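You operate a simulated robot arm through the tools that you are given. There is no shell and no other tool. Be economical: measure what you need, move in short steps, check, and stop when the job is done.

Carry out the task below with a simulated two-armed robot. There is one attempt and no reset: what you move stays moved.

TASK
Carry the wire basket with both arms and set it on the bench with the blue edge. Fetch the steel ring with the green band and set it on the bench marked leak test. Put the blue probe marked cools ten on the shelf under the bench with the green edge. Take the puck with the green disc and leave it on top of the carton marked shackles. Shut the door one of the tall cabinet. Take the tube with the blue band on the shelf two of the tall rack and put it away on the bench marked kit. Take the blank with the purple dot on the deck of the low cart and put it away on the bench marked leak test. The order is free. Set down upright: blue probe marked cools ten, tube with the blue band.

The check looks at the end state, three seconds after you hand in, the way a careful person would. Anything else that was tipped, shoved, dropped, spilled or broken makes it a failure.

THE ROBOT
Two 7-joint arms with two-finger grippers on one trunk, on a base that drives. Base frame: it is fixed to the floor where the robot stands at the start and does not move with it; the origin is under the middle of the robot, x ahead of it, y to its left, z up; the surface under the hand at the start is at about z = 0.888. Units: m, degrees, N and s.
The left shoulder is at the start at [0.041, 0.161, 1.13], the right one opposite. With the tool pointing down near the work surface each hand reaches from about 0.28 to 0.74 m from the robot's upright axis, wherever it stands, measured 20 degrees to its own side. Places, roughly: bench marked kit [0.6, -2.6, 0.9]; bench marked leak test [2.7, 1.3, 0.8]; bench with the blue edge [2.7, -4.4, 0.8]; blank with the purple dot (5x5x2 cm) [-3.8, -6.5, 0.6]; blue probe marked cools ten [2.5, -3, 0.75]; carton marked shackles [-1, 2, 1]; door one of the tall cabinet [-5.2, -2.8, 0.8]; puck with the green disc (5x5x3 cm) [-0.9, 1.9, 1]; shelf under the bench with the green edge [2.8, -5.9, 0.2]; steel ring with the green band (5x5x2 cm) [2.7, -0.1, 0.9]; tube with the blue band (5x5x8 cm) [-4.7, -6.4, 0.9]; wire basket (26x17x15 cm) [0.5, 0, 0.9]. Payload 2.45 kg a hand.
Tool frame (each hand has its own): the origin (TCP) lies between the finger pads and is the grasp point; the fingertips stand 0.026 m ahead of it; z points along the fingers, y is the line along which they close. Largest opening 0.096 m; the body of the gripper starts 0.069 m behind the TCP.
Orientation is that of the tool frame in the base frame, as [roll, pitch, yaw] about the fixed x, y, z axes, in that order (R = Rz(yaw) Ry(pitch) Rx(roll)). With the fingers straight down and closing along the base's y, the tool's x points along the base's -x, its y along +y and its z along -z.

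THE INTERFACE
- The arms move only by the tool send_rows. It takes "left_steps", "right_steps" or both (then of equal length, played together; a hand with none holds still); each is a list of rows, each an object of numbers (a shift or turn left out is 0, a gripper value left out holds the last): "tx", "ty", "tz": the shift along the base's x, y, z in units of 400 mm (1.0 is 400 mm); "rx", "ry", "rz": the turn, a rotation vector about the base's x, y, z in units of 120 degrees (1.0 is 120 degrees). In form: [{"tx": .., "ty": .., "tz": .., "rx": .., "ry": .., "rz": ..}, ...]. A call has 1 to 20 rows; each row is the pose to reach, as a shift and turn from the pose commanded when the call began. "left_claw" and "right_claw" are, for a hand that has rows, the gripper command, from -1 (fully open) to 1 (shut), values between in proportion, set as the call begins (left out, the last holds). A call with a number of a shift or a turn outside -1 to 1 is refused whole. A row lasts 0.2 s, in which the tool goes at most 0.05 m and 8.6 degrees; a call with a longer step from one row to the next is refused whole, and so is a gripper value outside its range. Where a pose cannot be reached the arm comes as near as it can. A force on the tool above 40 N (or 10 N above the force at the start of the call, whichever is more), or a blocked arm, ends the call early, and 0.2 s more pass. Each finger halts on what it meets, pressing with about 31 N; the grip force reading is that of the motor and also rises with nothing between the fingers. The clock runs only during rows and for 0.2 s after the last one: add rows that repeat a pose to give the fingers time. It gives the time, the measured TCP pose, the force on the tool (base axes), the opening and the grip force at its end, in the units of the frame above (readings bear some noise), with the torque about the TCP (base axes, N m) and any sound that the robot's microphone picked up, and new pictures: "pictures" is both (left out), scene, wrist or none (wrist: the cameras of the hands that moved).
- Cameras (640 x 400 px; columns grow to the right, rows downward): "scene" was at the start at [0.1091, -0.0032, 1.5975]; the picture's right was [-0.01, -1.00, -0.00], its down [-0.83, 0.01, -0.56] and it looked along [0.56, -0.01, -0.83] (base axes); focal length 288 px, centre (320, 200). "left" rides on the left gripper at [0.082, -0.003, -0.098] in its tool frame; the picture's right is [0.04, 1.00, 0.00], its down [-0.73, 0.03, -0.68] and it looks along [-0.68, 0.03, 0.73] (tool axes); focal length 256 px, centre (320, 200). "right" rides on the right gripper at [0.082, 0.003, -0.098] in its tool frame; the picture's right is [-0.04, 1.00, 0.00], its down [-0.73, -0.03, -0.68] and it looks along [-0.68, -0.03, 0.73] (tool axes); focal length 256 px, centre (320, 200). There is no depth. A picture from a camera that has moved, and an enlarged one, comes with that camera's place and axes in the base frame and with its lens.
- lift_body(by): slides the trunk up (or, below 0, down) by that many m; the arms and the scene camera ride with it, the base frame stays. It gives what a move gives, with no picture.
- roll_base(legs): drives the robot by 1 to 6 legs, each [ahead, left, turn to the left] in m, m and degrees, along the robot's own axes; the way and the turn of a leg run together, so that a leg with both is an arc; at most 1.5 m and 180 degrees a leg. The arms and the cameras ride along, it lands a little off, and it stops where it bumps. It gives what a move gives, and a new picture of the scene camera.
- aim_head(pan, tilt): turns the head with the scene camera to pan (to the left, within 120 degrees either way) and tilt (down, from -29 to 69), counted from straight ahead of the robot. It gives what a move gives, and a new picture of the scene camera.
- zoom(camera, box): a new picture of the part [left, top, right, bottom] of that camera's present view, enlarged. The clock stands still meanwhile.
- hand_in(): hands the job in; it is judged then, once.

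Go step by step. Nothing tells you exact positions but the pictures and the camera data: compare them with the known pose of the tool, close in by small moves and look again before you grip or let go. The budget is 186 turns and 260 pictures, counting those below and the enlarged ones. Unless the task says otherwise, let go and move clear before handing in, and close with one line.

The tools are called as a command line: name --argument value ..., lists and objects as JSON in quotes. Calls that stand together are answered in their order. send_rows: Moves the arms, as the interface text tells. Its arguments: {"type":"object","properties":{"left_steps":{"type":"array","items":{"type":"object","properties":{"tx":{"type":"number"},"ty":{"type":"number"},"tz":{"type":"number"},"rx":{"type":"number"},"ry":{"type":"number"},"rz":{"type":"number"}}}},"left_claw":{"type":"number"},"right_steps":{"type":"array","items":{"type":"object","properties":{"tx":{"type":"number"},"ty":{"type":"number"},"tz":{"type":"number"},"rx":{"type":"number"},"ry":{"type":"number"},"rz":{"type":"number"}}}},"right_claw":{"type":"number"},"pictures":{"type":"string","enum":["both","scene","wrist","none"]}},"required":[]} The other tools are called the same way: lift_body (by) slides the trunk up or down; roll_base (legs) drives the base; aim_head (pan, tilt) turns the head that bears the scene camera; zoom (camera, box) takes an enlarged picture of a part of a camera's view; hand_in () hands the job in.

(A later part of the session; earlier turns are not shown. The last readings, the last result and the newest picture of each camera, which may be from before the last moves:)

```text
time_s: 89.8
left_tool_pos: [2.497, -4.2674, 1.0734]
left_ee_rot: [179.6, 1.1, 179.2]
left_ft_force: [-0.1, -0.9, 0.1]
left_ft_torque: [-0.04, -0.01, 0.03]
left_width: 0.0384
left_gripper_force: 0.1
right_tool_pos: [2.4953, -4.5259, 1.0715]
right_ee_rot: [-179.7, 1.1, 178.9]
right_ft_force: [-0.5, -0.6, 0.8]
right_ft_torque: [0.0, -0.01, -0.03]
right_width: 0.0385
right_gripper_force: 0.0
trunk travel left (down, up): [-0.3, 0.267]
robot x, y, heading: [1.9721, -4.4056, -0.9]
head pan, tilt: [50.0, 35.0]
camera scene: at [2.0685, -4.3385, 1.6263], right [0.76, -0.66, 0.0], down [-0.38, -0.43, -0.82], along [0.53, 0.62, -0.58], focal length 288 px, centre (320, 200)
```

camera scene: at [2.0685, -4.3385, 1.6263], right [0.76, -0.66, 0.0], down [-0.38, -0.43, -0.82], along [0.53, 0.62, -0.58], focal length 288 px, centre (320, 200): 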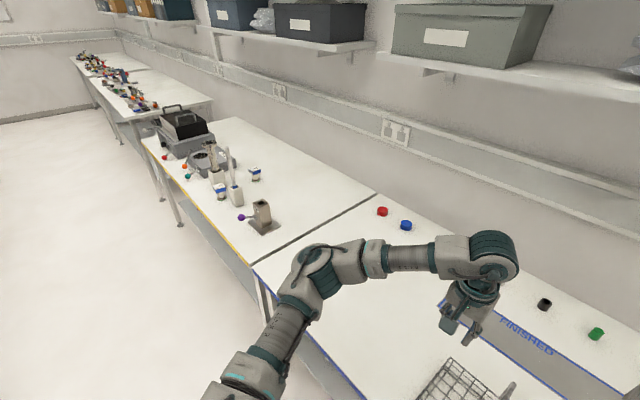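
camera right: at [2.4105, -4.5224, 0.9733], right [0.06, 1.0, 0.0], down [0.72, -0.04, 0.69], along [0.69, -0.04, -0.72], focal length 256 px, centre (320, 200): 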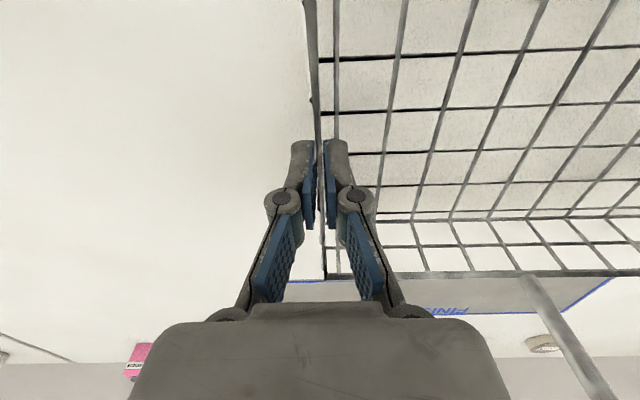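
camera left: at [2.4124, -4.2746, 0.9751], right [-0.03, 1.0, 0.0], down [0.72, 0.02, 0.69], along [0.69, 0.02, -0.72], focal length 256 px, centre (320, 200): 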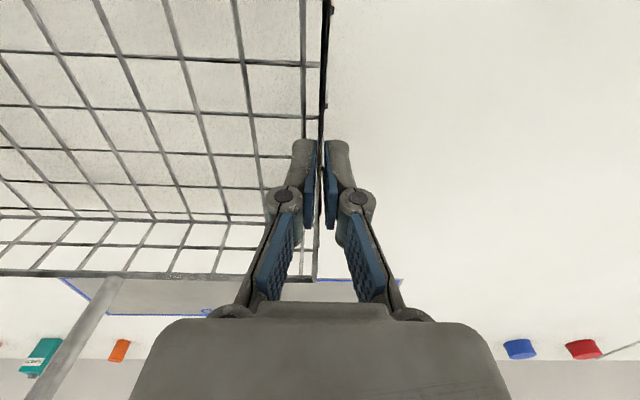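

The basket stands on the blue-edge bench. Now zoom on the yellow bench for the blue probe marked "cools ten".

zoom --camera "scene" --box '[140, 95, 300, 245]'

roll_base --legs '[[-0.35, 0, 0.9], [0, 1.35, 0]]'

aim_head --pan 0 --tilt 40

```text
2.67 times, centred on (220, 170) of scene
camera zoom: at [2.0685, -4.3385, 1.6263], right [0.76, -0.66, 0.0], down [-0.38, -0.43, -0.82], along [0.53, 0.62, -0.58], focal length 767 px, centre (587, 280)
```

zoom: 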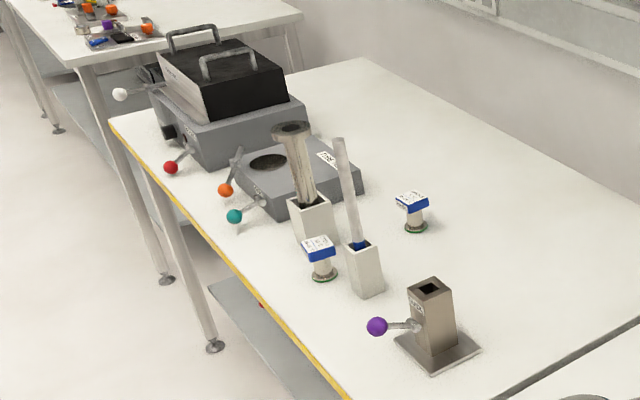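

```text
time_s: 98.5
left_tool_pos: [2.1045, -2.8593, 1.0735]
left_ee_rot: [179.5, 1.1, -177.0]
left_ft_force: [-0.1, -0.5, -0.4]
left_ft_torque: [0.02, 0.0, -0.01]
left_width: 0.0382
left_gripper_force: 0.0
right_tool_pos: [2.1207, -3.1157, 1.0722]
right_ee_rot: [-179.7, 1.1, -177.4]
right_ft_force: [-0.5, -0.3, -0.1]
right_ft_torque: [-0.01, -0.01, 0.02]
right_width: 0.0387
right_gripper_force: 0.2
trunk travel left (down, up): [-0.3, 0.267]
robot x, y, heading: [1.5907, -3.0255, 2.7]
head pan, tilt: [50.0, 35.0]
camera scene: at [1.681, -2.9572, 1.6264], right [0.8, -0.6, 0.0], down [-0.35, -0.46, -0.82], along [0.49, 0.65, -0.58], focal length 288 px, centre (320, 200)
```

scene: 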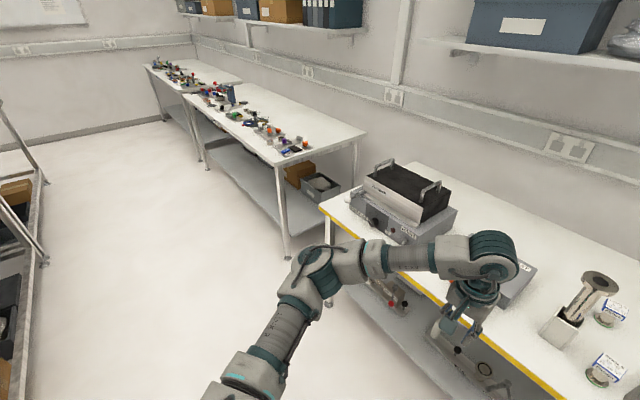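

```text
time_s: 99.7
left_tool_pos: [2.101, -2.8578, 1.0763]
left_ee_rot: [179.6, 1.2, -177.0]
left_ft_force: [1.1, 0.4, 0.2]
left_ft_torque: [0.01, 0.0, 0.01]
left_width: 0.0384
left_gripper_force: 0.0
right_tool_pos: [2.1176, -3.115, 1.0746]
right_ee_rot: [-179.7, 1.4, -177.4]
right_ft_force: [0.0, 0.1, -0.8]
right_ft_torque: [0.03, 0.03, -0.03]
right_width: 0.0385
right_gripper_force: 0.1
trunk travel left (down, up): [-0.3, 0.267]
robot x, y, heading: [1.5912, -3.0279, 2.7]
head pan, tilt: [0.0, 40.0]
camera scene: at [1.7127, -3.0217, 1.6186], right [0.05, -1.0, 0.0], down [-0.65, -0.03, -0.76], along [0.76, 0.04, -0.65], focal length 288 px, centre (320, 200)
```

scene: 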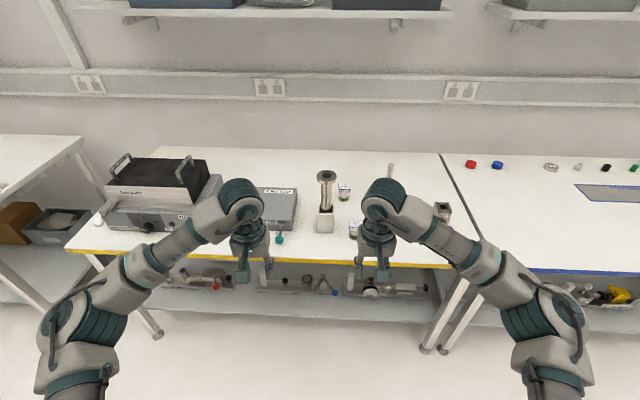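

Two blue-capped probes stand here. I'll spread the hands a little and zoom in to read the caps.

send_rows --left_steps '[{"ty": 0.1}, {"ty": 0.2}, {"ty": 0.3}]' --right_steps '[{"ty": -0.1}, {"ty": -0.2}, {"ty": -0.3}]' --pictures "none"

zoom --camera "scene" --box '[290, 150, 410, 260]'

```text
time_s: 100.5
left_tool_pos: [2.1001, -2.7371, 1.0765]
left_ee_rot: [179.6, 1.4, -177.1]
left_ft_force: [-0.5, 1.4, 0.2]
left_ft_torque: [0.06, -0.03, 0.0]
left_width: 0.0382
left_gripper_force: 0.0
right_tool_pos: [2.1152, -3.2377, 1.0736]
right_ee_rot: [-179.8, 1.3, -177.3]
right_ft_force: [0.2, -0.3, 0.5]
right_ft_torque: [0.03, -0.02, 0.02]
right_width: 0.0382
right_gripper_force: 0.1
trunk travel left (down, up): [-0.3, 0.267]
robot x, y, heading: [1.5915, -3.0275, 2.8]
head pan, tilt: [0.0, 40.0]
```

```text
3.64 times, centred on (350, 205) of scene
camera zoom: at [1.7111, -3.0218, 1.6188], right [0.05, -1.0, 0.0], down [-0.65, -0.03, -0.76], along [0.76, 0.04, -0.65], focal length 1046 px, centre (211, 182)
```

zoom: 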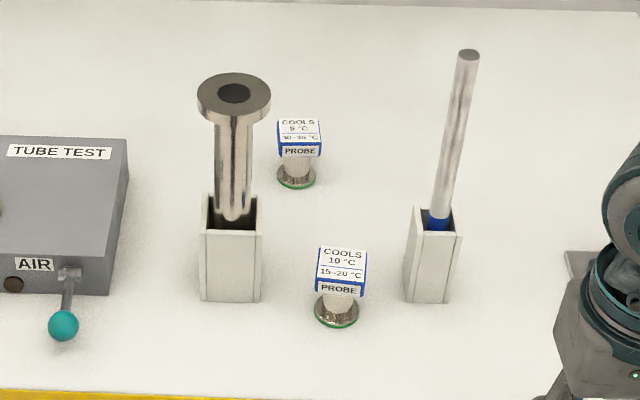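

The near blue probe reads COOLS 10 °C, standing at about (2.464, -3.114) with tall holders either side. It must later go under a bench, so I'll grip it with the tool tilted 45° forward; first I pull the hands back and tilt the right one.

send_rows --left_steps '[{"tx": -0.0625}, {"tx": -0.125}, {"tx": -0.1875}, {"tx": -0.25}, {"tx": -0.3125}, {"tx": -0.375}]' --right_steps '[{"tx": -0.0625, "ry": -0.0625, "ty": 0.03}, {"tx": -0.125, "ry": -0.125, "ty": 0.06}, {"tx": -0.1875, "ry": -0.1875, "ty": 0.09}, {"tx": -0.25, "ry": -0.25, "ty": 0.12}, {"tx": -0.3125, "ry": -0.3125, "ty": 0.15}, {"tx": -0.375, "ry": -0.375, "ty": 0.18}]' --right_claw -0.5 --pictures "none"

roll_base --legs '[[0.1, 0.03, -2.7], [0.22, 0, 0]]'

zoom --camera "right" --box '[0, 0, 640, 400]'

```text
time_s: 101.9
left_tool_pos: [1.9503, -2.7355, 1.0762]
left_ee_rot: [179.7, 1.2, -177.1]
left_ft_force: [-0.1, 1.1, 0.0]
left_ft_torque: [-0.03, 0.0, 0.0]
left_width: 0.0383
left_gripper_force: 0.0
right_tool_pos: [2.0029, -3.1419, 1.0916]
right_ee_rot: [-176.7, 46.4, -176.2]
right_ft_force: [-0.1, 0.1, 0.1]
right_ft_torque: [0.04, -0.02, 0.0]
right_width: 0.0717
right_gripper_force: 0.1
right hand out of reach, approached as far as the arm can: row 5, 6
trunk travel left (down, up): [-0.3, 0.267]
robot x, y, heading: [1.5909, -3.0271, 2.7]
head pan, tilt: [0.0, 40.0]
```

```text
time_s: 104.4
left_tool_pos: [2.2793, -2.7101, 1.0737]
left_ee_rot: [180.0, 1.3, -179.4]
left_ft_force: [0.1, 0.0, -0.5]
left_ft_torque: [-0.03, 0.03, 0.0]
left_width: 0.0382
left_gripper_force: 0.1
right_tool_pos: [2.3141, -3.1189, 1.0921]
right_ee_rot: [-176.4, 46.2, -178.1]
right_ft_force: [-0.5, 1.0, 0.3]
right_ft_torque: [-0.05, 0.0, -0.06]
right_width: 0.0719
right_gripper_force: 0.2
trunk travel left (down, up): [-0.3, 0.267]
robot x, y, heading: [1.9058, -2.9916, 0.4]
head pan, tilt: [0.0, 40.0]
camera scene: at [2.0261, -2.9823, 1.6189], right [0.01, -1.0, 0.01], down [-0.65, -0.01, -0.76], along [0.76, 0.0, -0.65], focal length 288 px, centre (320, 200)
```

scene: 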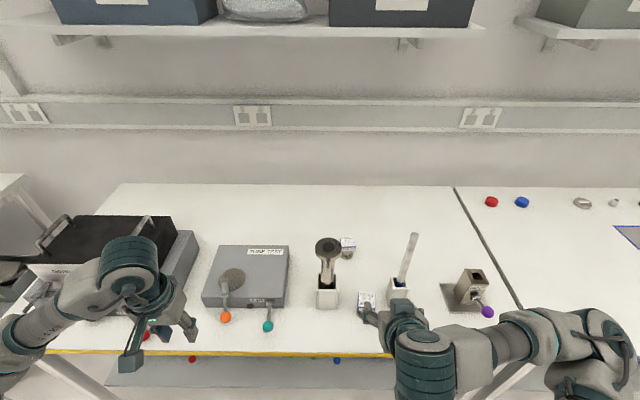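

```text
1.00 times, centred on (320, 200) of right (not enlarged: the box is as wide or as high as the picture)
camera zoom: at [2.1865, -3.1133, 1.1016], right [0.04, 1.0, -0.01], down [0.02, 0.01, 1.0], along [1.0, -0.04, -0.02], focal length 256 px, centre (320, 200)
```

zoom: 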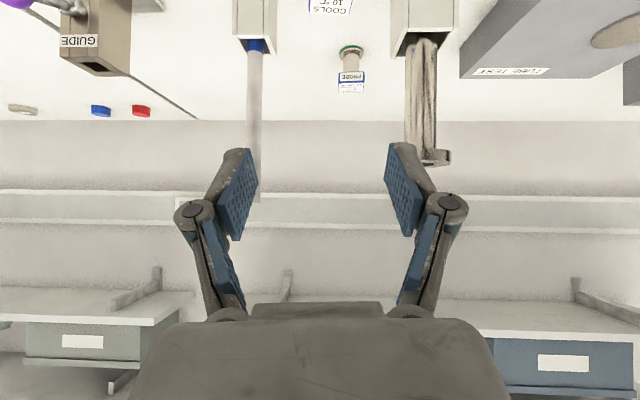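

The cap is in line with the right hand. I move to a pre-grasp point 12 cm back along the tool axis.

send_rows --right_steps '[{"tx": 0.04, "ty": 0.004, "tz": -0.09}, {"tx": 0.08, "ty": 0.008, "tz": -0.18}, {"tx": 0.12, "ty": 0.012, "tz": -0.27}, {"tx": 0.1625, "ty": 0.015, "tz": -0.3625}, {"tx": 0.1625, "ty": 0.015, "tz": -0.3625}]' --pictures "both"

```text
time_s: 105.6
left_tool_pos: [2.2773, -2.7154, 1.0769]
left_ee_rot: [179.7, 1.4, -179.4]
left_ft_force: [0.9, -0.1, -0.2]
left_ft_torque: [0.02, 0.02, 0.03]
left_width: 0.0384
left_gripper_force: 0.0
right_tool_pos: [2.377, -3.12, 0.9475]
right_ee_rot: [-176.8, 46.4, -178.4]
right_ft_force: [0.2, -0.6, -0.4]
right_ft_torque: [0.02, 0.0, 0.02]
right_width: 0.0721
right_gripper_force: 0.0
trunk travel left (down, up): [-0.3, 0.267]
robot x, y, heading: [1.9044, -2.9911, 0.3]
head pan, tilt: [0.0, 40.0]
camera scene: at [2.0267, -2.9861, 1.6188], right [0.01, -1.0, 0.0], down [-0.65, -0.01, -0.76], along [0.76, 0.0, -0.65], focal length 288 px, centre (320, 200)
camera right: at [2.2491, -3.1149, 0.9576], right [0.04, 1.0, -0.01], down [0.01, 0.01, 1.0], along [1.0, -0.04, -0.01], focal length 256 px, centre (320, 200)
```

scene: 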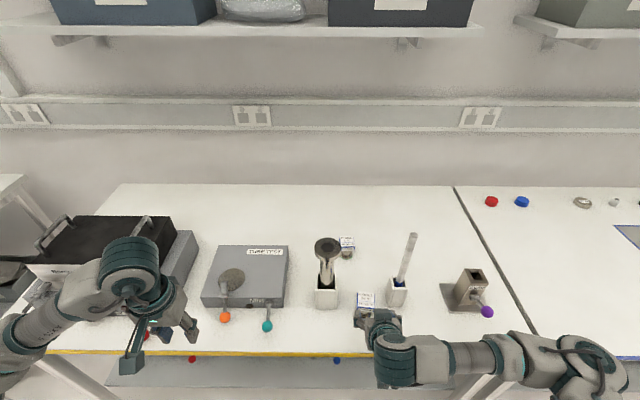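
right: 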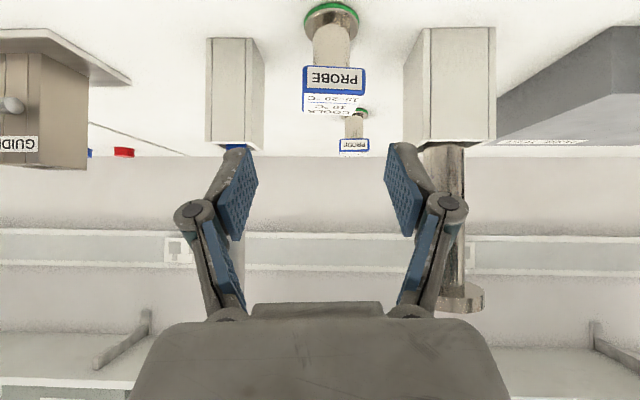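

The cap spans x 2.433–2.479, z 0.858–0.879, y≈-3.112. I advance along the tool axis onto it.

send_rows --right_steps '[{"tx": 0.05, "ty": 0.016, "tz": -0.051}, {"tx": 0.1, "ty": 0.018, "tz": -0.102}, {"tx": 0.15, "ty": 0.018, "tz": -0.153}, {"tx": 0.1975, "ty": 0.018, "tz": -0.202}, {"tx": 0.1975, "ty": 0.018, "tz": -0.202}]' --pictures "both"

```text
time_s: 106.8
left_tool_pos: [2.2767, -2.7202, 1.0792]
left_ee_rot: [179.6, 1.5, -179.4]
left_ft_force: [-0.9, -0.5, 0.1]
left_ft_torque: [0.03, 0.01, 0.05]
left_width: 0.0384
left_gripper_force: 0.1
right_tool_pos: [2.4558, -3.1148, 0.8677]
right_ee_rot: [-177.0, 46.4, -178.6]
right_ft_force: [0.1, -0.8, -0.7]
right_ft_torque: [0.01, 0.02, 0.02]
right_width: 0.0722
right_gripper_force: 0.0
trunk travel left (down, up): [-0.3, 0.267]
robot x, y, heading: [1.902, -2.9949, 0.7]
head pan, tilt: [0.0, 40.0]
camera scene: at [2.0268, -2.9959, 1.6188], right [0.01, -1.0, 0.0], down [-0.65, 0.0, -0.76], along [0.76, 0.01, -0.65], focal length 288 px, centre (320, 200)
camera right: at [2.3285, -3.1095, 0.8764], right [0.04, 1.0, -0.01], down [0.01, 0.01, 1.0], along [1.0, -0.04, -0.01], focal length 256 px, centre (320, 200)
```

scene: 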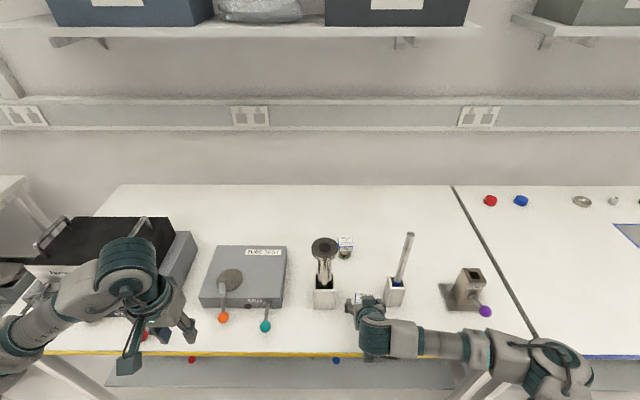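
right: 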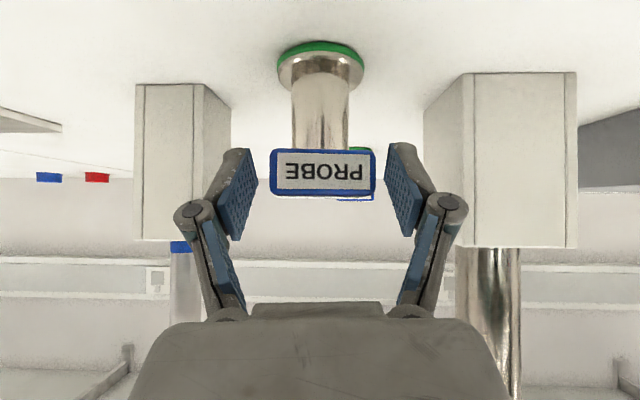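

Centred with clearance on both sides. I close on the cap.

send_rows --right_steps '[{}, {}, {}]' --right_claw 1 --pictures "none"

send_rows --right_steps '[{"tz": 0.05}, {"tz": 0.12}, {"tx": -0.06, "tz": 0.22}, {"tx": -0.14, "tz": 0.3}, {"tx": -0.14, "tz": 0.3}]' --pictures "wrist"

```text
time_s: 107.6
left_tool_pos: [2.2766, -2.7169, 1.0768]
left_ee_rot: [179.8, 1.4, -179.4]
left_ft_force: [0.3, -0.6, 0.7]
left_ft_torque: [0.02, -0.02, -0.01]
left_width: 0.0382
left_gripper_force: 0.1
right_tool_pos: [2.4566, -3.1117, 0.8676]
right_ee_rot: [-177.0, 46.3, -178.5]
right_ft_force: [-0.3, 2.2, 3.7]
right_ft_torque: [0.22, -0.01, -0.01]
right_width: 0.0497
right_gripper_force: 31.2
trunk travel left (down, up): [-0.3, 0.267]
robot x, y, heading: [1.9015, -2.9933, 0.2]
head pan, tilt: [0.0, 40.0]
```

```text
time_s: 108.8
left_tool_pos: [2.2783, -2.7159, 1.0775]
left_ee_rot: [179.8, 1.3, -179.4]
left_ft_force: [0.4, 0.0, 0.6]
left_ft_torque: [-0.01, -0.01, -0.03]
left_width: 0.0383
left_gripper_force: 0.1
right_tool_pos: [2.4025, -3.1098, 0.9863]
right_ee_rot: [-176.8, 46.3, -178.4]
right_ft_force: [-0.4, -0.1, -2.3]
right_ft_torque: [0.03, 0.04, 0.01]
right_width: 0.0497
right_gripper_force: 30.9
trunk travel left (down, up): [-0.3, 0.267]
robot x, y, heading: [1.905, -2.9931, 0.4]
head pan, tilt: [0.0, 40.0]
camera right: at [2.2742, -3.1058, 0.9957], right [0.04, 1.0, -0.01], down [0.02, 0.01, 1.0], along [1.0, -0.04, -0.02], focal length 256 px, centre (320, 200)
```

right: 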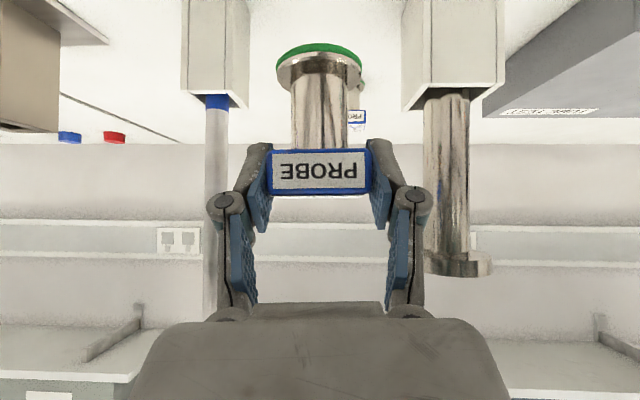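

The probe is held upright. I back into the aisle and strafe right to the green-edge bench.

roll_base --legs '[[-0.45, 0, -0.4], [0, -1.45, 0], [0, -1.4, 0]]'

aim_head --pan 0 --tilt 45

```text
time_s: 124.8
left_tool_pos: [1.8493, -5.5383, 1.0776]
left_ee_rot: [179.7, 1.4, -178.7]
left_ft_force: [0.1, -0.6, -0.1]
left_ft_torque: [-0.02, -0.03, 0.01]
left_width: 0.0384
left_gripper_force: 0.1
right_tool_pos: [1.978, -5.9315, 0.9865]
right_ee_rot: [-176.8, 46.2, -177.7]
right_ft_force: [-0.2, -0.5, -2.7]
right_ft_torque: [0.01, 0.03, 0.01]
right_width: 0.0495
right_gripper_force: 30.9
trunk travel left (down, up): [-0.3, 0.267]
robot x, y, heading: [1.4798, -5.815, 1.2]
head pan, tilt: [0.0, 40.0]
camera scene: at [1.6031, -5.8151, 1.6187], right [0.02, -1.0, 0.0], down [-0.65, -0.01, -0.76], along [0.76, 0.01, -0.65], focal length 288 px, centre (320, 200)
```

scene: 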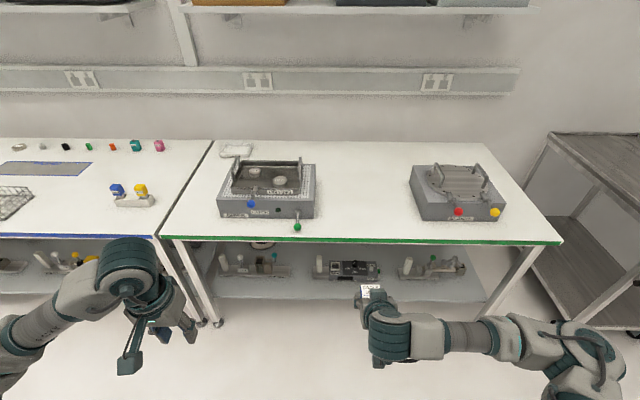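

```text
time_s: 125.4
left_tool_pos: [1.8461, -5.5377, 1.0788]
left_ee_rot: [179.8, 1.8, -178.7]
left_ft_force: [0.1, 0.1, -0.5]
left_ft_torque: [0.0, 0.01, -0.02]
left_width: 0.0385
left_gripper_force: 0.1
right_tool_pos: [1.976, -5.9319, 0.9886]
right_ee_rot: [-176.8, 46.4, -177.6]
right_ft_force: [0.3, 0.4, -2.0]
right_ft_torque: [0.02, 0.05, 0.0]
right_width: 0.0498
right_gripper_force: 30.8
trunk travel left (down, up): [-0.3, 0.267]
robot x, y, heading: [1.4845, -5.8167, 1.3]
head pan, tilt: [0.0, 45.0]
camera scene: at [1.5994, -5.8148, 1.6115], right [0.02, -1.0, 0.0], down [-0.71, -0.01, -0.7], along [0.7, 0.01, -0.71], focal length 288 px, centre (320, 200)
```

scene: 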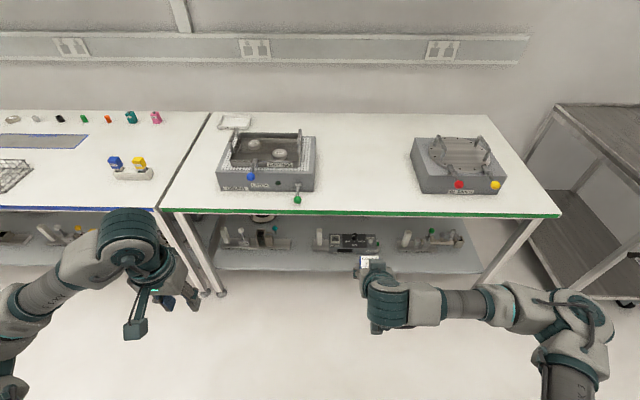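

I lower the trunk fully and look at the shelf.

lift_body --by -0.3

aim_head --pan -5 --tilt 35

zoom --camera "right" --box '[0, 0, 640, 400]'

```text
time_s: 128.4
left_tool_pos: [1.8455, -5.5387, 0.7795]
left_ee_rot: [179.7, 1.8, -178.6]
left_ft_force: [-0.2, -0.1, 0.0]
left_ft_torque: [-0.01, -0.03, -0.04]
left_width: 0.0384
left_gripper_force: 0.0
right_tool_pos: [1.9756, -5.9324, 0.6156]
right_ee_rot: [-177.1, 35.9, -177.9]
right_ft_force: [-0.7, 0.7, -2.5]
right_ft_torque: [0.03, 0.0, -0.01]
right_width: 0.0495
right_gripper_force: 30.8
trunk travel left (down, up): [0.0, 0.567]
robot x, y, heading: [1.4791, -5.8152, 0.9]
head pan, tilt: [0.0, 45.0]
```

```text
time_s: 129.1
left_tool_pos: [1.845, -5.5379, 0.7781]
left_ee_rot: [179.7, 1.6, -178.8]
left_ft_force: [-0.5, 0.2, 0.6]
left_ft_torque: [0.0, 0.02, -0.01]
left_width: 0.0384
left_gripper_force: 0.1
right_tool_pos: [1.9759, -5.9322, 0.6147]
right_ee_rot: [-177.1, 35.8, -177.9]
right_ft_force: [-0.2, 0.3, -2.1]
right_ft_torque: [0.04, 0.04, -0.01]
right_width: 0.0494
right_gripper_force: 30.8
trunk travel left (down, up): [0.0, 0.567]
robot x, y, heading: [1.4811, -5.8125, 1.1]
head pan, tilt: [-5.0, 35.0]
camera scene: at [1.9156, -5.8172, 1.2633], right [-0.07, -1.0, 0.0], down [-0.58, 0.04, -0.81], along [0.81, -0.06, -0.58], focal length 288 px, centre (320, 200)
```

scene: 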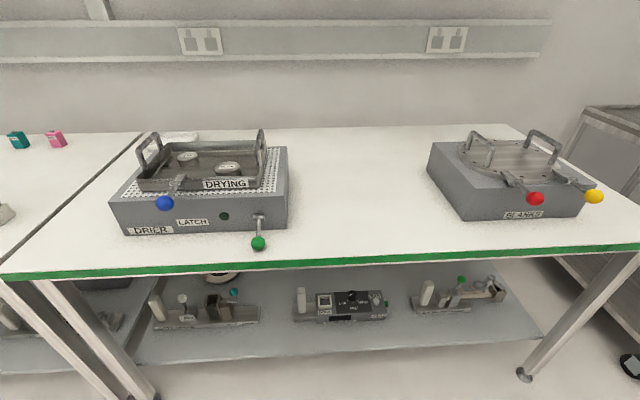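

```text
1.00 times, centred on (320, 200) of right (not enlarged: the box is as wide or as high as the picture)
camera zoom: at [1.852, -5.9289, 0.6475], right [0.03, 1.0, -0.02], down [0.2, 0.01, 0.98], along [0.98, -0.03, -0.2], focal length 256 px, centre (320, 200)
```

zoom: 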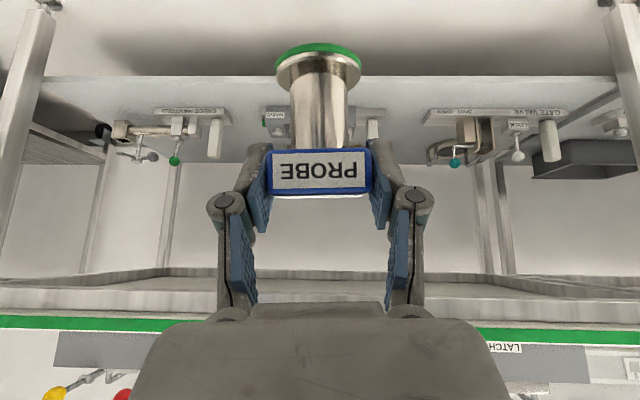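

The shelf is at z≈0.22 with its front at x≈2.42 and a free strip to about x=2.56 before the gauge boxes. The trunk leans forward when lowered, so I only extend the arm: first down and forward in front of the bench.

send_rows --right_steps '[{"tx": 0.08, "tz": -0.085}, {"tx": 0.16, "tz": -0.17}, {"tx": 0.24, "tz": -0.255}, {"tx": 0.32, "tz": -0.34}, {"tx": 0.4, "tz": -0.425}, {"tx": 0.48, "tz": -0.51}, {"tx": 0.56, "tz": -0.6}, {"tx": 0.56, "tz": -0.6}, {"tx": 0.56, "tz": -0.6}]' --pictures "both"

```text
time_s: 131.1
left_tool_pos: [1.8446, -5.5406, 0.7771]
left_ee_rot: [179.7, 1.6, -178.7]
left_ft_force: [-0.6, 0.3, -0.3]
left_ft_torque: [0.0, -0.01, 0.03]
left_width: 0.0381
left_gripper_force: 0.1
right_tool_pos: [2.2012, -5.9324, 0.3746]
right_ee_rot: [-177.1, 35.7, -177.9]
right_ft_force: [-0.3, 0.1, -2.2]
right_ft_torque: [0.0, 0.03, 0.0]
right_width: 0.0495
right_gripper_force: 31.3
trunk travel left (down, up): [0.0, 0.567]
robot x, y, heading: [1.4823, -5.8173, 0.9]
head pan, tilt: [-5.0, 35.0]
camera scene: at [1.9166, -5.8168, 1.263], right [-0.07, -1.0, 0.0], down [-0.58, 0.04, -0.81], along [0.81, -0.06, -0.58], focal length 288 px, centre (320, 200)
camera right: at [2.079, -5.9291, 0.4073], right [0.03, 1.0, -0.02], down [0.2, 0.01, 0.98], along [0.98, -0.03, -0.2], focal length 256 px, centre (320, 200)
```

scene: 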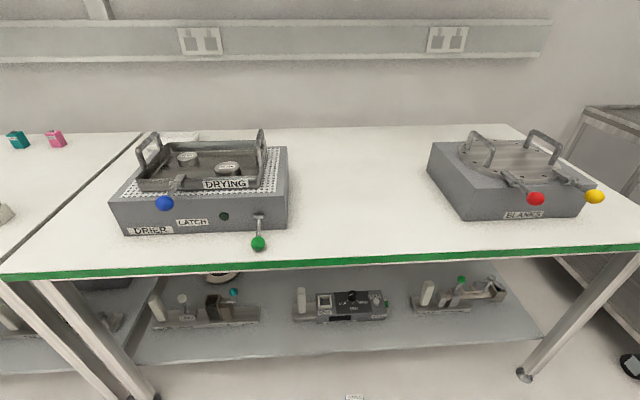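
right: 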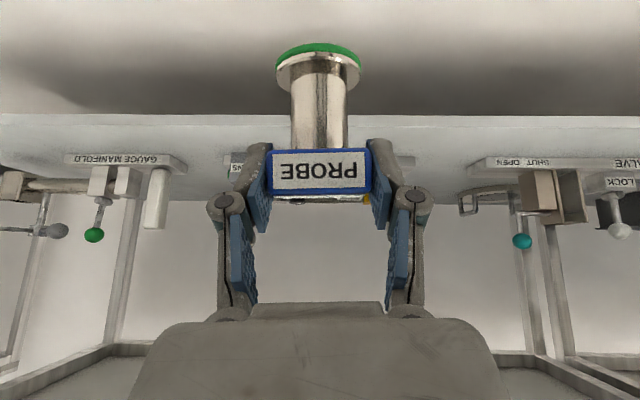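

The right wrist view shows the strip in front of the gauge box. I restore the 46° tilt so the probe is vertical and move forward over the shelf.

send_rows --right_steps '[{"ry": -0.045}, {"ry": -0.088}, {"tx": 0.1, "ry": -0.088}, {"tx": 0.2, "ry": -0.088}, {"tx": 0.3, "ry": -0.088}, {"tx": 0.4, "tz": -0.01, "ry": -0.088}, {"tx": 0.5, "tz": -0.02, "ry": -0.088}, {"tx": 0.5, "tz": -0.02, "ry": -0.088}]' --pictures "both"

```text
time_s: 132.9
left_tool_pos: [1.8452, -5.5378, 0.7785]
left_ee_rot: [179.8, 1.6, -178.7]
left_ft_force: [0.5, -1.6, -0.4]
left_ft_torque: [-0.01, 0.0, -0.01]
left_width: 0.0385
left_gripper_force: 0.1
right_tool_pos: [2.3606, -5.9436, 0.391]
right_ee_rot: [-176.6, 46.5, -177.5]
right_ft_force: [-0.2, 0.0, -2.8]
right_ft_torque: [-0.01, 0.01, -0.02]
right_width: 0.0495
right_gripper_force: 30.9
right hand out of reach, approached as far as the arm can: row 6, 7, 8
trunk travel left (down, up): [0.0, 0.567]
robot x, y, heading: [1.4801, -5.8168, 1.3]
head pan, tilt: [-5.0, 35.0]
camera scene: at [1.9163, -5.8174, 1.2633], right [-0.07, -1.0, 0.0], down [-0.58, 0.04, -0.81], along [0.81, -0.06, -0.58], focal length 288 px, centre (320, 200)
camera right: at [2.2329, -5.9398, 0.3998], right [0.03, 1.0, -0.01], down [0.01, 0.01, 1.0], along [1.0, -0.03, -0.01], focal length 256 px, centre (320, 200)
```

scene: 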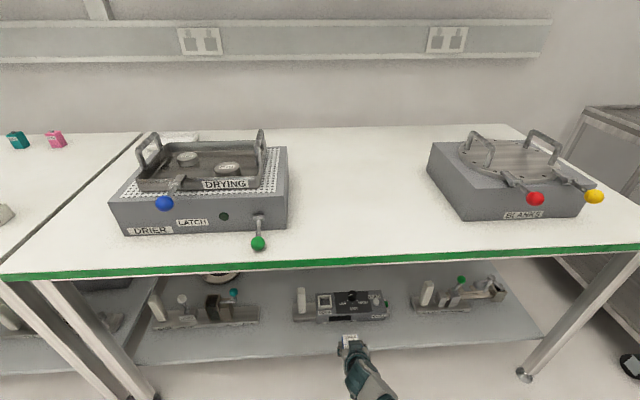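
right: 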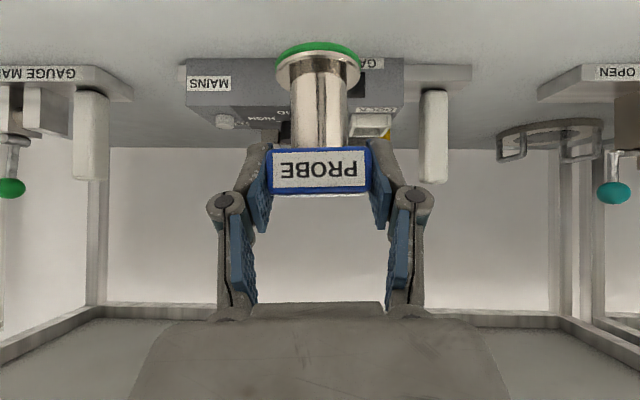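

The arm ran out of reach at x=2.36. I retract 10 cm and drive 20 cm closer.

send_rows --right_steps '[{"tx": -0.1}, {"tx": -0.2}, {"tx": -0.25}]' --pictures "none"

roll_base --legs '[[0.2, 0, 0]]'

zoom --camera "right" --box '[0, 0, 640, 400]'

```text
time_s: 133.7
left_tool_pos: [1.8461, -5.5378, 0.7792]
left_ee_rot: [179.7, 1.6, -178.6]
left_ft_force: [-0.1, 0.1, -1.0]
left_ft_torque: [0.02, 0.0, -0.01]
left_width: 0.0385
left_gripper_force: 0.1
right_tool_pos: [2.2565, -5.9472, 0.3922]
right_ee_rot: [-176.5, 46.4, -177.6]
right_ft_force: [-0.6, -0.2, -1.9]
right_ft_torque: [-0.01, 0.01, 0.03]
right_width: 0.0496
right_gripper_force: 30.7
trunk travel left (down, up): [0.0, 0.567]
robot x, y, heading: [1.4803, -5.8169, 1.0]
head pan, tilt: [-5.0, 35.0]
```

```text
time_s: 135.3
left_tool_pos: [2.0458, -5.5349, 0.7784]
left_ee_rot: [179.7, 1.5, -178.6]
left_ft_force: [0.1, 0.4, 0.9]
left_ft_torque: [0.01, 0.03, 0.02]
left_width: 0.0384
left_gripper_force: 0.1
right_tool_pos: [2.4541, -5.943, 0.3894]
right_ee_rot: [-176.6, 46.3, -177.6]
right_ft_force: [-0.8, 0.5, -2.9]
right_ft_torque: [0.0, 0.02, 0.02]
right_width: 0.0495
right_gripper_force: 30.7
trunk travel left (down, up): [0.0, 0.567]
robot x, y, heading: [1.6826, -5.8162, 1.0]
head pan, tilt: [-5.0, 35.0]
camera scene: at [2.1156, -5.8133, 1.2626], right [-0.07, -1.0, 0.0], down [-0.58, 0.04, -0.81], along [0.81, -0.06, -0.58], focal length 288 px, centre (320, 200)
```

scene: 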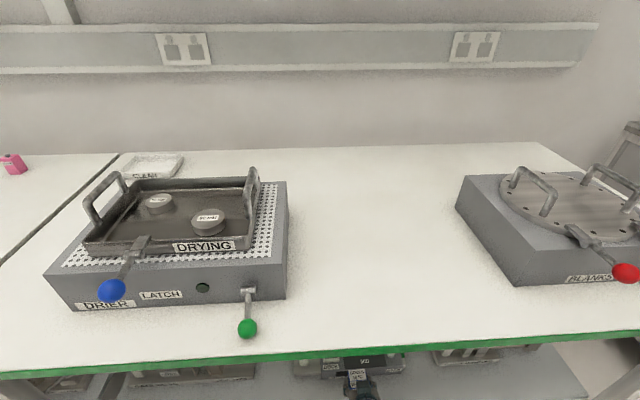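

```text
1.00 times, centred on (320, 200) of right (not enlarged: the box is as wide or as high as the picture)
camera zoom: at [2.3271, -5.9396, 0.4001], right [0.03, 1.0, -0.01], down [0.02, 0.01, 1.0], along [1.0, -0.03, -0.01], focal length 256 px, centre (320, 200)
```

zoom: 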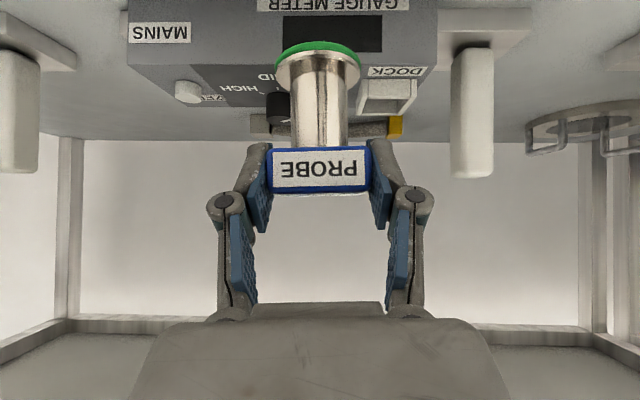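

The gauge box front is at x≈2.553. I shift 2.5 cm forward and lower, slowing near the shelf.

send_rows --right_steps '[{"tx": 0.03, "tz": -0.06}, {"tx": 0.06, "tz": -0.12}, {"tx": 0.06, "tz": -0.17}, {"tx": 0.06, "tz": -0.19}, {"tx": 0.06, "tz": -0.2}, {"tx": 0.06, "tz": -0.21}, {"tx": 0.06, "tz": -0.22}, {"tx": 0.06, "tz": -0.23}, {"tx": 0.06, "tz": -0.24}, {"tx": 0.06, "tz": -0.25}, {"tx": 0.06, "tz": -0.26}, {"tx": 0.06, "tz": -0.27}, {"tx": 0.06, "tz": -0.28}, {"tx": 0.06, "tz": -0.29}]' --pictures "both"

```text
time_s: 138.3
left_tool_pos: [2.0378, -5.5339, 0.7825]
left_ee_rot: [179.7, 2.2, -178.7]
left_ft_force: [-0.1, -0.2, 0.5]
left_ft_torque: [-0.02, -0.02, 0.01]
left_width: 0.0386
left_gripper_force: 0.0
right_tool_pos: [2.478, -5.9436, 0.284]
right_ee_rot: [-176.6, 47.1, -177.7]
right_ft_force: [6.4, -0.6, 18.6]
right_ft_torque: [0.38, -0.5, -0.06]
right_width: 0.0503
right_gripper_force: 31.2
trunk travel left (down, up): [0.0, 0.567]
robot x, y, heading: [1.6758, -5.8122, 1.1]
head pan, tilt: [-5.0, 35.0]
camera scene: at [2.1095, -5.812, 1.2655], right [-0.07, -1.0, 0.0], down [-0.58, 0.04, -0.82], along [0.82, -0.06, -0.58], focal length 288 px, centre (320, 200)
camera right: at [2.3511, -5.9396, 0.2916], right [0.03, 1.0, -0.01], down [0.0, 0.01, 1.0], along [1.0, -0.03, 0.0], focal length 256 px, centre (320, 200)
```

scene: 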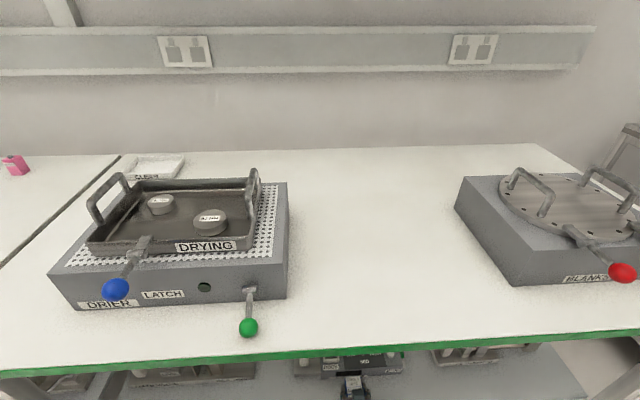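
right: 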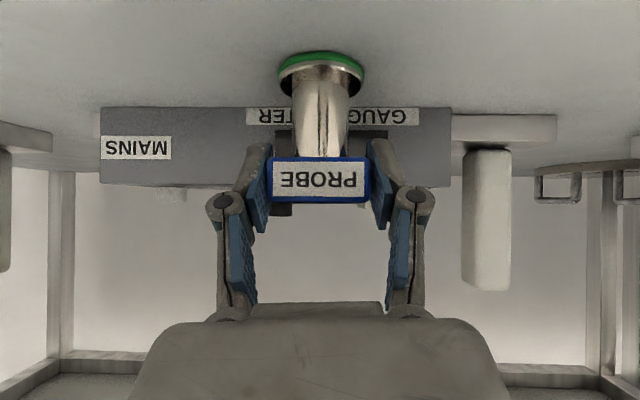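

Contact with the shelf. I ease off about 8 mm of command, then open.

send_rows --right_steps '[{"tz": 0.012}, {"tz": 0.02}, {"tz": 0.02}]' --pictures "none"

send_rows --right_steps '[{}, {}, {}]' --right_claw -0.5 --pictures "wrist"

```text
time_s: 139.1
left_tool_pos: [2.0399, -5.5352, 0.7806]
left_ee_rot: [179.7, 1.8, -178.6]
left_ft_force: [-0.1, -0.4, -0.6]
left_ft_torque: [0.01, 0.03, 0.03]
left_width: 0.0382
left_gripper_force: 0.0
right_tool_pos: [2.4748, -5.943, 0.2847]
right_ee_rot: [-176.5, 46.6, -177.4]
right_ft_force: [-0.3, -0.6, -3.0]
right_ft_torque: [-0.02, 0.05, -0.02]
right_width: 0.0497
right_gripper_force: 30.7
trunk travel left (down, up): [0.0, 0.567]
robot x, y, heading: [1.6813, -5.8088, 1.3]
head pan, tilt: [-5.0, 35.0]
```

```text
time_s: 139.9
left_tool_pos: [2.0394, -5.5345, 0.7804]
left_ee_rot: [179.8, 1.9, -178.7]
left_ft_force: [0.4, 0.3, -0.2]
left_ft_torque: [-0.02, 0.02, 0.01]
left_width: 0.0383
left_gripper_force: 0.0
right_tool_pos: [2.4772, -5.9423, 0.2868]
right_ee_rot: [-176.4, 46.6, -177.6]
right_ft_force: [1.2, 0.4, -1.0]
right_ft_torque: [0.01, 0.01, -0.01]
right_width: 0.0722
right_gripper_force: 0.1
trunk travel left (down, up): [0.0, 0.567]
robot x, y, heading: [1.6829, -5.8121, 1.1]
head pan, tilt: [-5.0, 35.0]
camera right: at [2.3495, -5.9397, 0.2958], right [0.03, 1.0, -0.01], down [0.01, 0.01, 1.0], along [1.0, -0.03, -0.01], focal length 256 px, centre (320, 200)
```

right: 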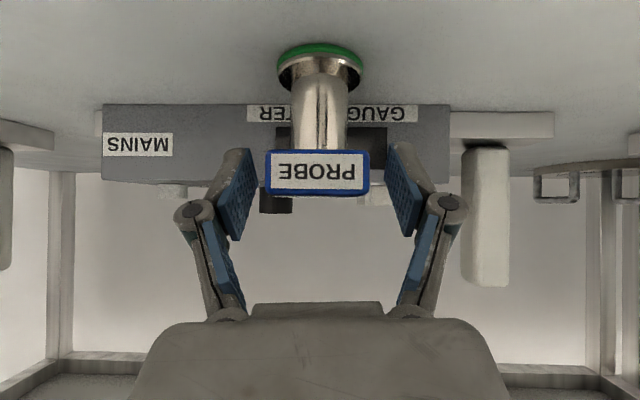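

The probe stands free. I withdraw the hand back along its axis and out, then back the base off.

send_rows --right_steps '[{"tx": -0.07, "tz": 0.06}, {"tx": -0.16, "tz": 0.13}, {"tx": -0.27, "tz": 0.16}, {"tx": -0.38, "tz": 0.16}, {"tx": -0.49, "tz": 0.16}]' --pictures "wrist"

roll_base --legs '[[-0.25, 0, -1.1]]'

```text
time_s: 141.1
left_tool_pos: [2.0395, -5.5343, 0.7801]
left_ee_rot: [179.7, 2.0, -178.7]
left_ft_force: [-0.7, -0.1, -0.4]
left_ft_torque: [0.0, 0.01, -0.02]
left_width: 0.0383
left_gripper_force: 0.1
right_tool_pos: [2.2876, -5.928, 0.3612]
right_ee_rot: [-175.8, 46.2, -177.7]
right_ft_force: [0.3, 0.0, 0.0]
right_ft_torque: [-0.04, 0.0, 0.04]
right_width: 0.0719
right_gripper_force: 0.3
right hand out of reach, approached as far as the arm can: row 4, 5
trunk travel left (down, up): [0.0, 0.567]
robot x, y, heading: [1.677, -5.8152, 0.9]
head pan, tilt: [-5.0, 35.0]
camera right: at [2.1596, -5.923, 0.3703], right [0.04, 1.0, -0.02], down [0.02, 0.02, 1.0], along [1.0, -0.04, -0.02], focal length 256 px, centre (320, 200)
```

right: 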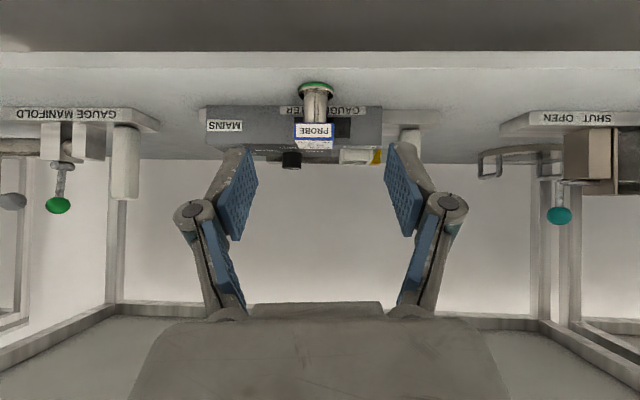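

```text
time_s: 143.0
left_tool_pos: [1.7881, -5.5432, 0.7794]
left_ee_rot: [179.8, 2.0, -179.6]
left_ft_force: [-0.1, 0.7, 0.6]
left_ft_torque: [0.01, -0.02, 0.01]
left_width: 0.0383
left_gripper_force: 0.1
right_tool_pos: [2.0298, -5.9397, 0.3597]
right_ee_rot: [-175.8, 46.2, -178.4]
right_ft_force: [1.0, -0.5, -0.1]
right_ft_torque: [-0.01, 0.0, -0.01]
right_width: 0.072
right_gripper_force: 0.1
trunk travel left (down, up): [0.0, 0.567]
robot x, y, heading: [1.424, -5.8144, 0.2]
head pan, tilt: [-5.0, 35.0]
camera scene: at [1.8577, -5.8224, 1.2637], right [-0.08, -1.0, 0.0], down [-0.58, 0.05, -0.82], along [0.81, -0.07, -0.58], focal length 288 px, centre (320, 200)
```

scene: 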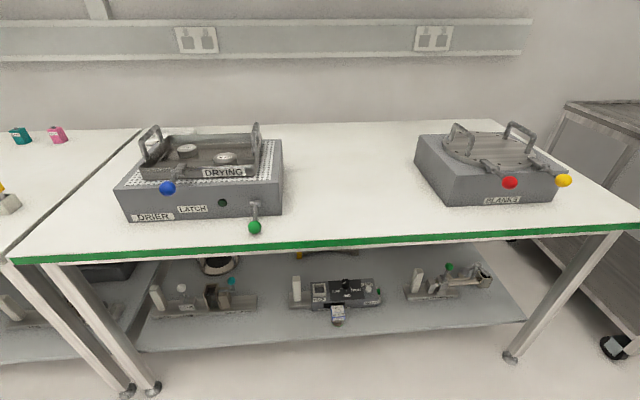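

The probe is placed on the shelf. I raise the trunk and return the right hand to a carry pose.

lift_body --by 0.3

send_rows --right_steps '[{"tx": -0.04, "tz": 0.1, "ry": 0.05}, {"tx": -0.08, "tz": 0.2, "ry": 0.1}, {"tx": -0.12, "tz": 0.3, "ry": 0.15}, {"tx": -0.16, "tz": 0.4, "ry": 0.2}, {"tx": -0.2, "tz": 0.5, "ry": 0.25}, {"tx": -0.24, "tz": 0.6, "ry": 0.3}, {"tx": -0.28, "tz": 0.7, "ry": 0.35}, {"tx": -0.32, "tz": 0.8, "ry": 0.385}, {"tx": -0.36, "tz": 0.9, "ry": 0.385}]' --pictures "none"

```text
time_s: 146.0
left_tool_pos: [1.7852, -5.5428, 1.0826]
left_ee_rot: [179.7, 2.3, -179.7]
left_ft_force: [0.0, 0.5, 0.1]
left_ft_torque: [0.01, -0.02, -0.02]
left_width: 0.0384
left_gripper_force: 0.2
right_tool_pos: [2.0286, -5.9394, 0.6634]
right_ee_rot: [-175.9, 46.5, -178.5]
right_ft_force: [-0.3, -0.1, 0.3]
right_ft_torque: [0.01, -0.01, 0.02]
right_width: 0.0723
right_gripper_force: 0.1
trunk travel left (down, up): [-0.3, 0.267]
robot x, y, heading: [1.4213, -5.8182, 0.4]
head pan, tilt: [-5.0, 35.0]
```

```text
time_s: 148.0
left_tool_pos: [1.7834, -5.5433, 1.0837]
left_ee_rot: [179.6, 2.3, -179.6]
left_ft_force: [0.1, 0.3, 0.4]
left_ft_torque: [-0.03, -0.02, 0.02]
left_width: 0.0383
left_gripper_force: 0.1
right_tool_pos: [1.8843, -5.9381, 1.0243]
right_ee_rot: [-176.9, 0.2, -178.9]
right_ft_force: [-0.3, -0.4, 0.0]
right_ft_torque: [0.01, -0.05, 0.01]
right_width: 0.0722
right_gripper_force: 0.1
trunk travel left (down, up): [-0.3, 0.267]
robot x, y, heading: [1.4274, -5.8157, 0.0]
head pan, tilt: [-5.0, 35.0]
```

Next I go back around the island's south end to the west side and look at the rack, cart and cabinet area.

roll_base --legs '[[0, -1.28, 0], [-0.95, 0, 0], [-0.9, 0, 0], [0, 1.5, 0], [0, 0, 178]]'

aim_head --pan 0 --tilt 15

aim_head --pan -55 --tilt 20

```text
time_s: 177.7
left_tool_pos: [-0.8191, -5.8514, 1.083]
left_ee_rot: [179.8, 2.3, -2.7]
left_ft_force: [0.2, 0.1, 0.0]
left_ft_torque: [-0.01, 0.01, 0.01]
left_width: 0.0385
left_gripper_force: 0.1
right_tool_pos: [-0.8992, -5.451, 1.0228]
right_ee_rot: [-177.0, 0.4, -2.0]
right_ft_force: [0.6, 0.8, 1.2]
right_ft_torque: [-0.03, -0.03, 0.01]
right_width: 0.072
right_gripper_force: 0.0
trunk travel left (down, up): [-0.3, 0.267]
robot x, y, heading: [-0.4423, -5.5986, 177.3]
head pan, tilt: [-5.0, 35.0]
camera scene: at [-0.565, -5.5866, 1.6263], right [0.14, 0.99, 0.0], down [0.57, -0.08, -0.82], along [-0.81, 0.11, -0.58], focal length 288 px, centre (320, 200)
```

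scene: 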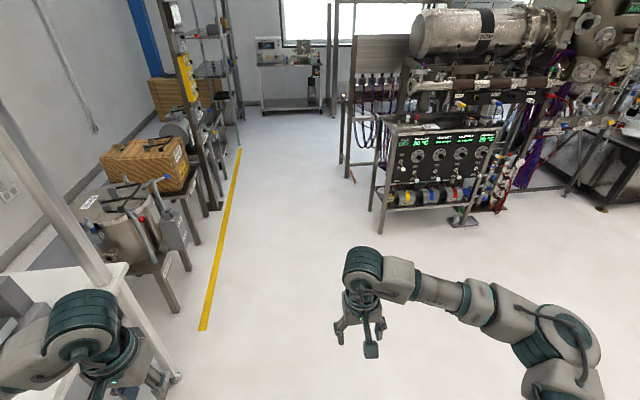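

```text
time_s: 178.5
left_tool_pos: [-0.8153, -5.8519, 1.085]
left_ee_rot: [179.6, 2.6, -2.4]
left_ft_force: [-0.3, -0.1, 0.4]
left_ft_torque: [-0.01, 0.0, -0.03]
left_width: 0.0386
left_gripper_force: 0.0
right_tool_pos: [-0.8953, -5.4501, 1.0246]
right_ee_rot: [-176.9, 0.4, -2.0]
right_ft_force: [0.5, 0.3, 0.0]
right_ft_torque: [-0.04, 0.0, 0.01]
right_width: 0.0722
right_gripper_force: 0.1
trunk travel left (down, up): [-0.3, 0.267]
robot x, y, heading: [-0.4412, -5.6011, 177.4]
head pan, tilt: [0.0, 15.0]
camera scene: at [-0.5709, -5.5947, 1.6582], right [0.05, 1.0, 0.0], down [0.26, -0.01, -0.96], along [-0.96, 0.05, -0.26], focal length 288 px, centre (320, 200)
```

scene: 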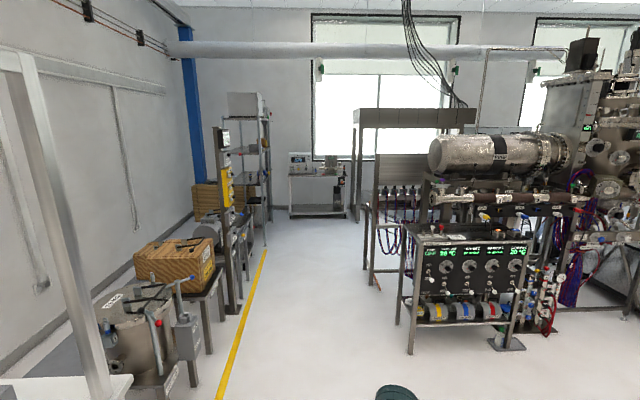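

```text
time_s: 179.8
left_tool_pos: [-0.8161, -5.8511, 1.0849]
left_ee_rot: [179.7, 2.5, -2.6]
left_ft_force: [-0.5, 0.1, -0.5]
left_ft_torque: [0.0, -0.04, 0.04]
left_width: 0.0384
left_gripper_force: 0.1
right_tool_pos: [-0.8973, -5.4511, 1.0243]
right_ee_rot: [-177.0, 0.5, -2.0]
right_ft_force: [0.2, -0.1, 0.9]
right_ft_torque: [0.02, -0.01, -0.02]
right_width: 0.0721
right_gripper_force: 0.0
trunk travel left (down, up): [-0.3, 0.267]
robot x, y, heading: [-0.4438, -5.5985, 177.4]
head pan, tilt: [-55.0, 20.0]
camera scene: at [-0.5275, -5.5204, 1.6504], right [0.85, 0.53, 0.0], down [0.19, -0.29, -0.94], along [-0.5, 0.79, -0.34], focal length 288 px, centre (320, 200)
```

scene: 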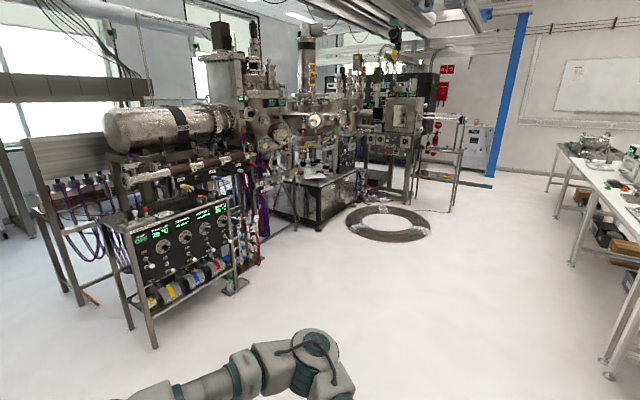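

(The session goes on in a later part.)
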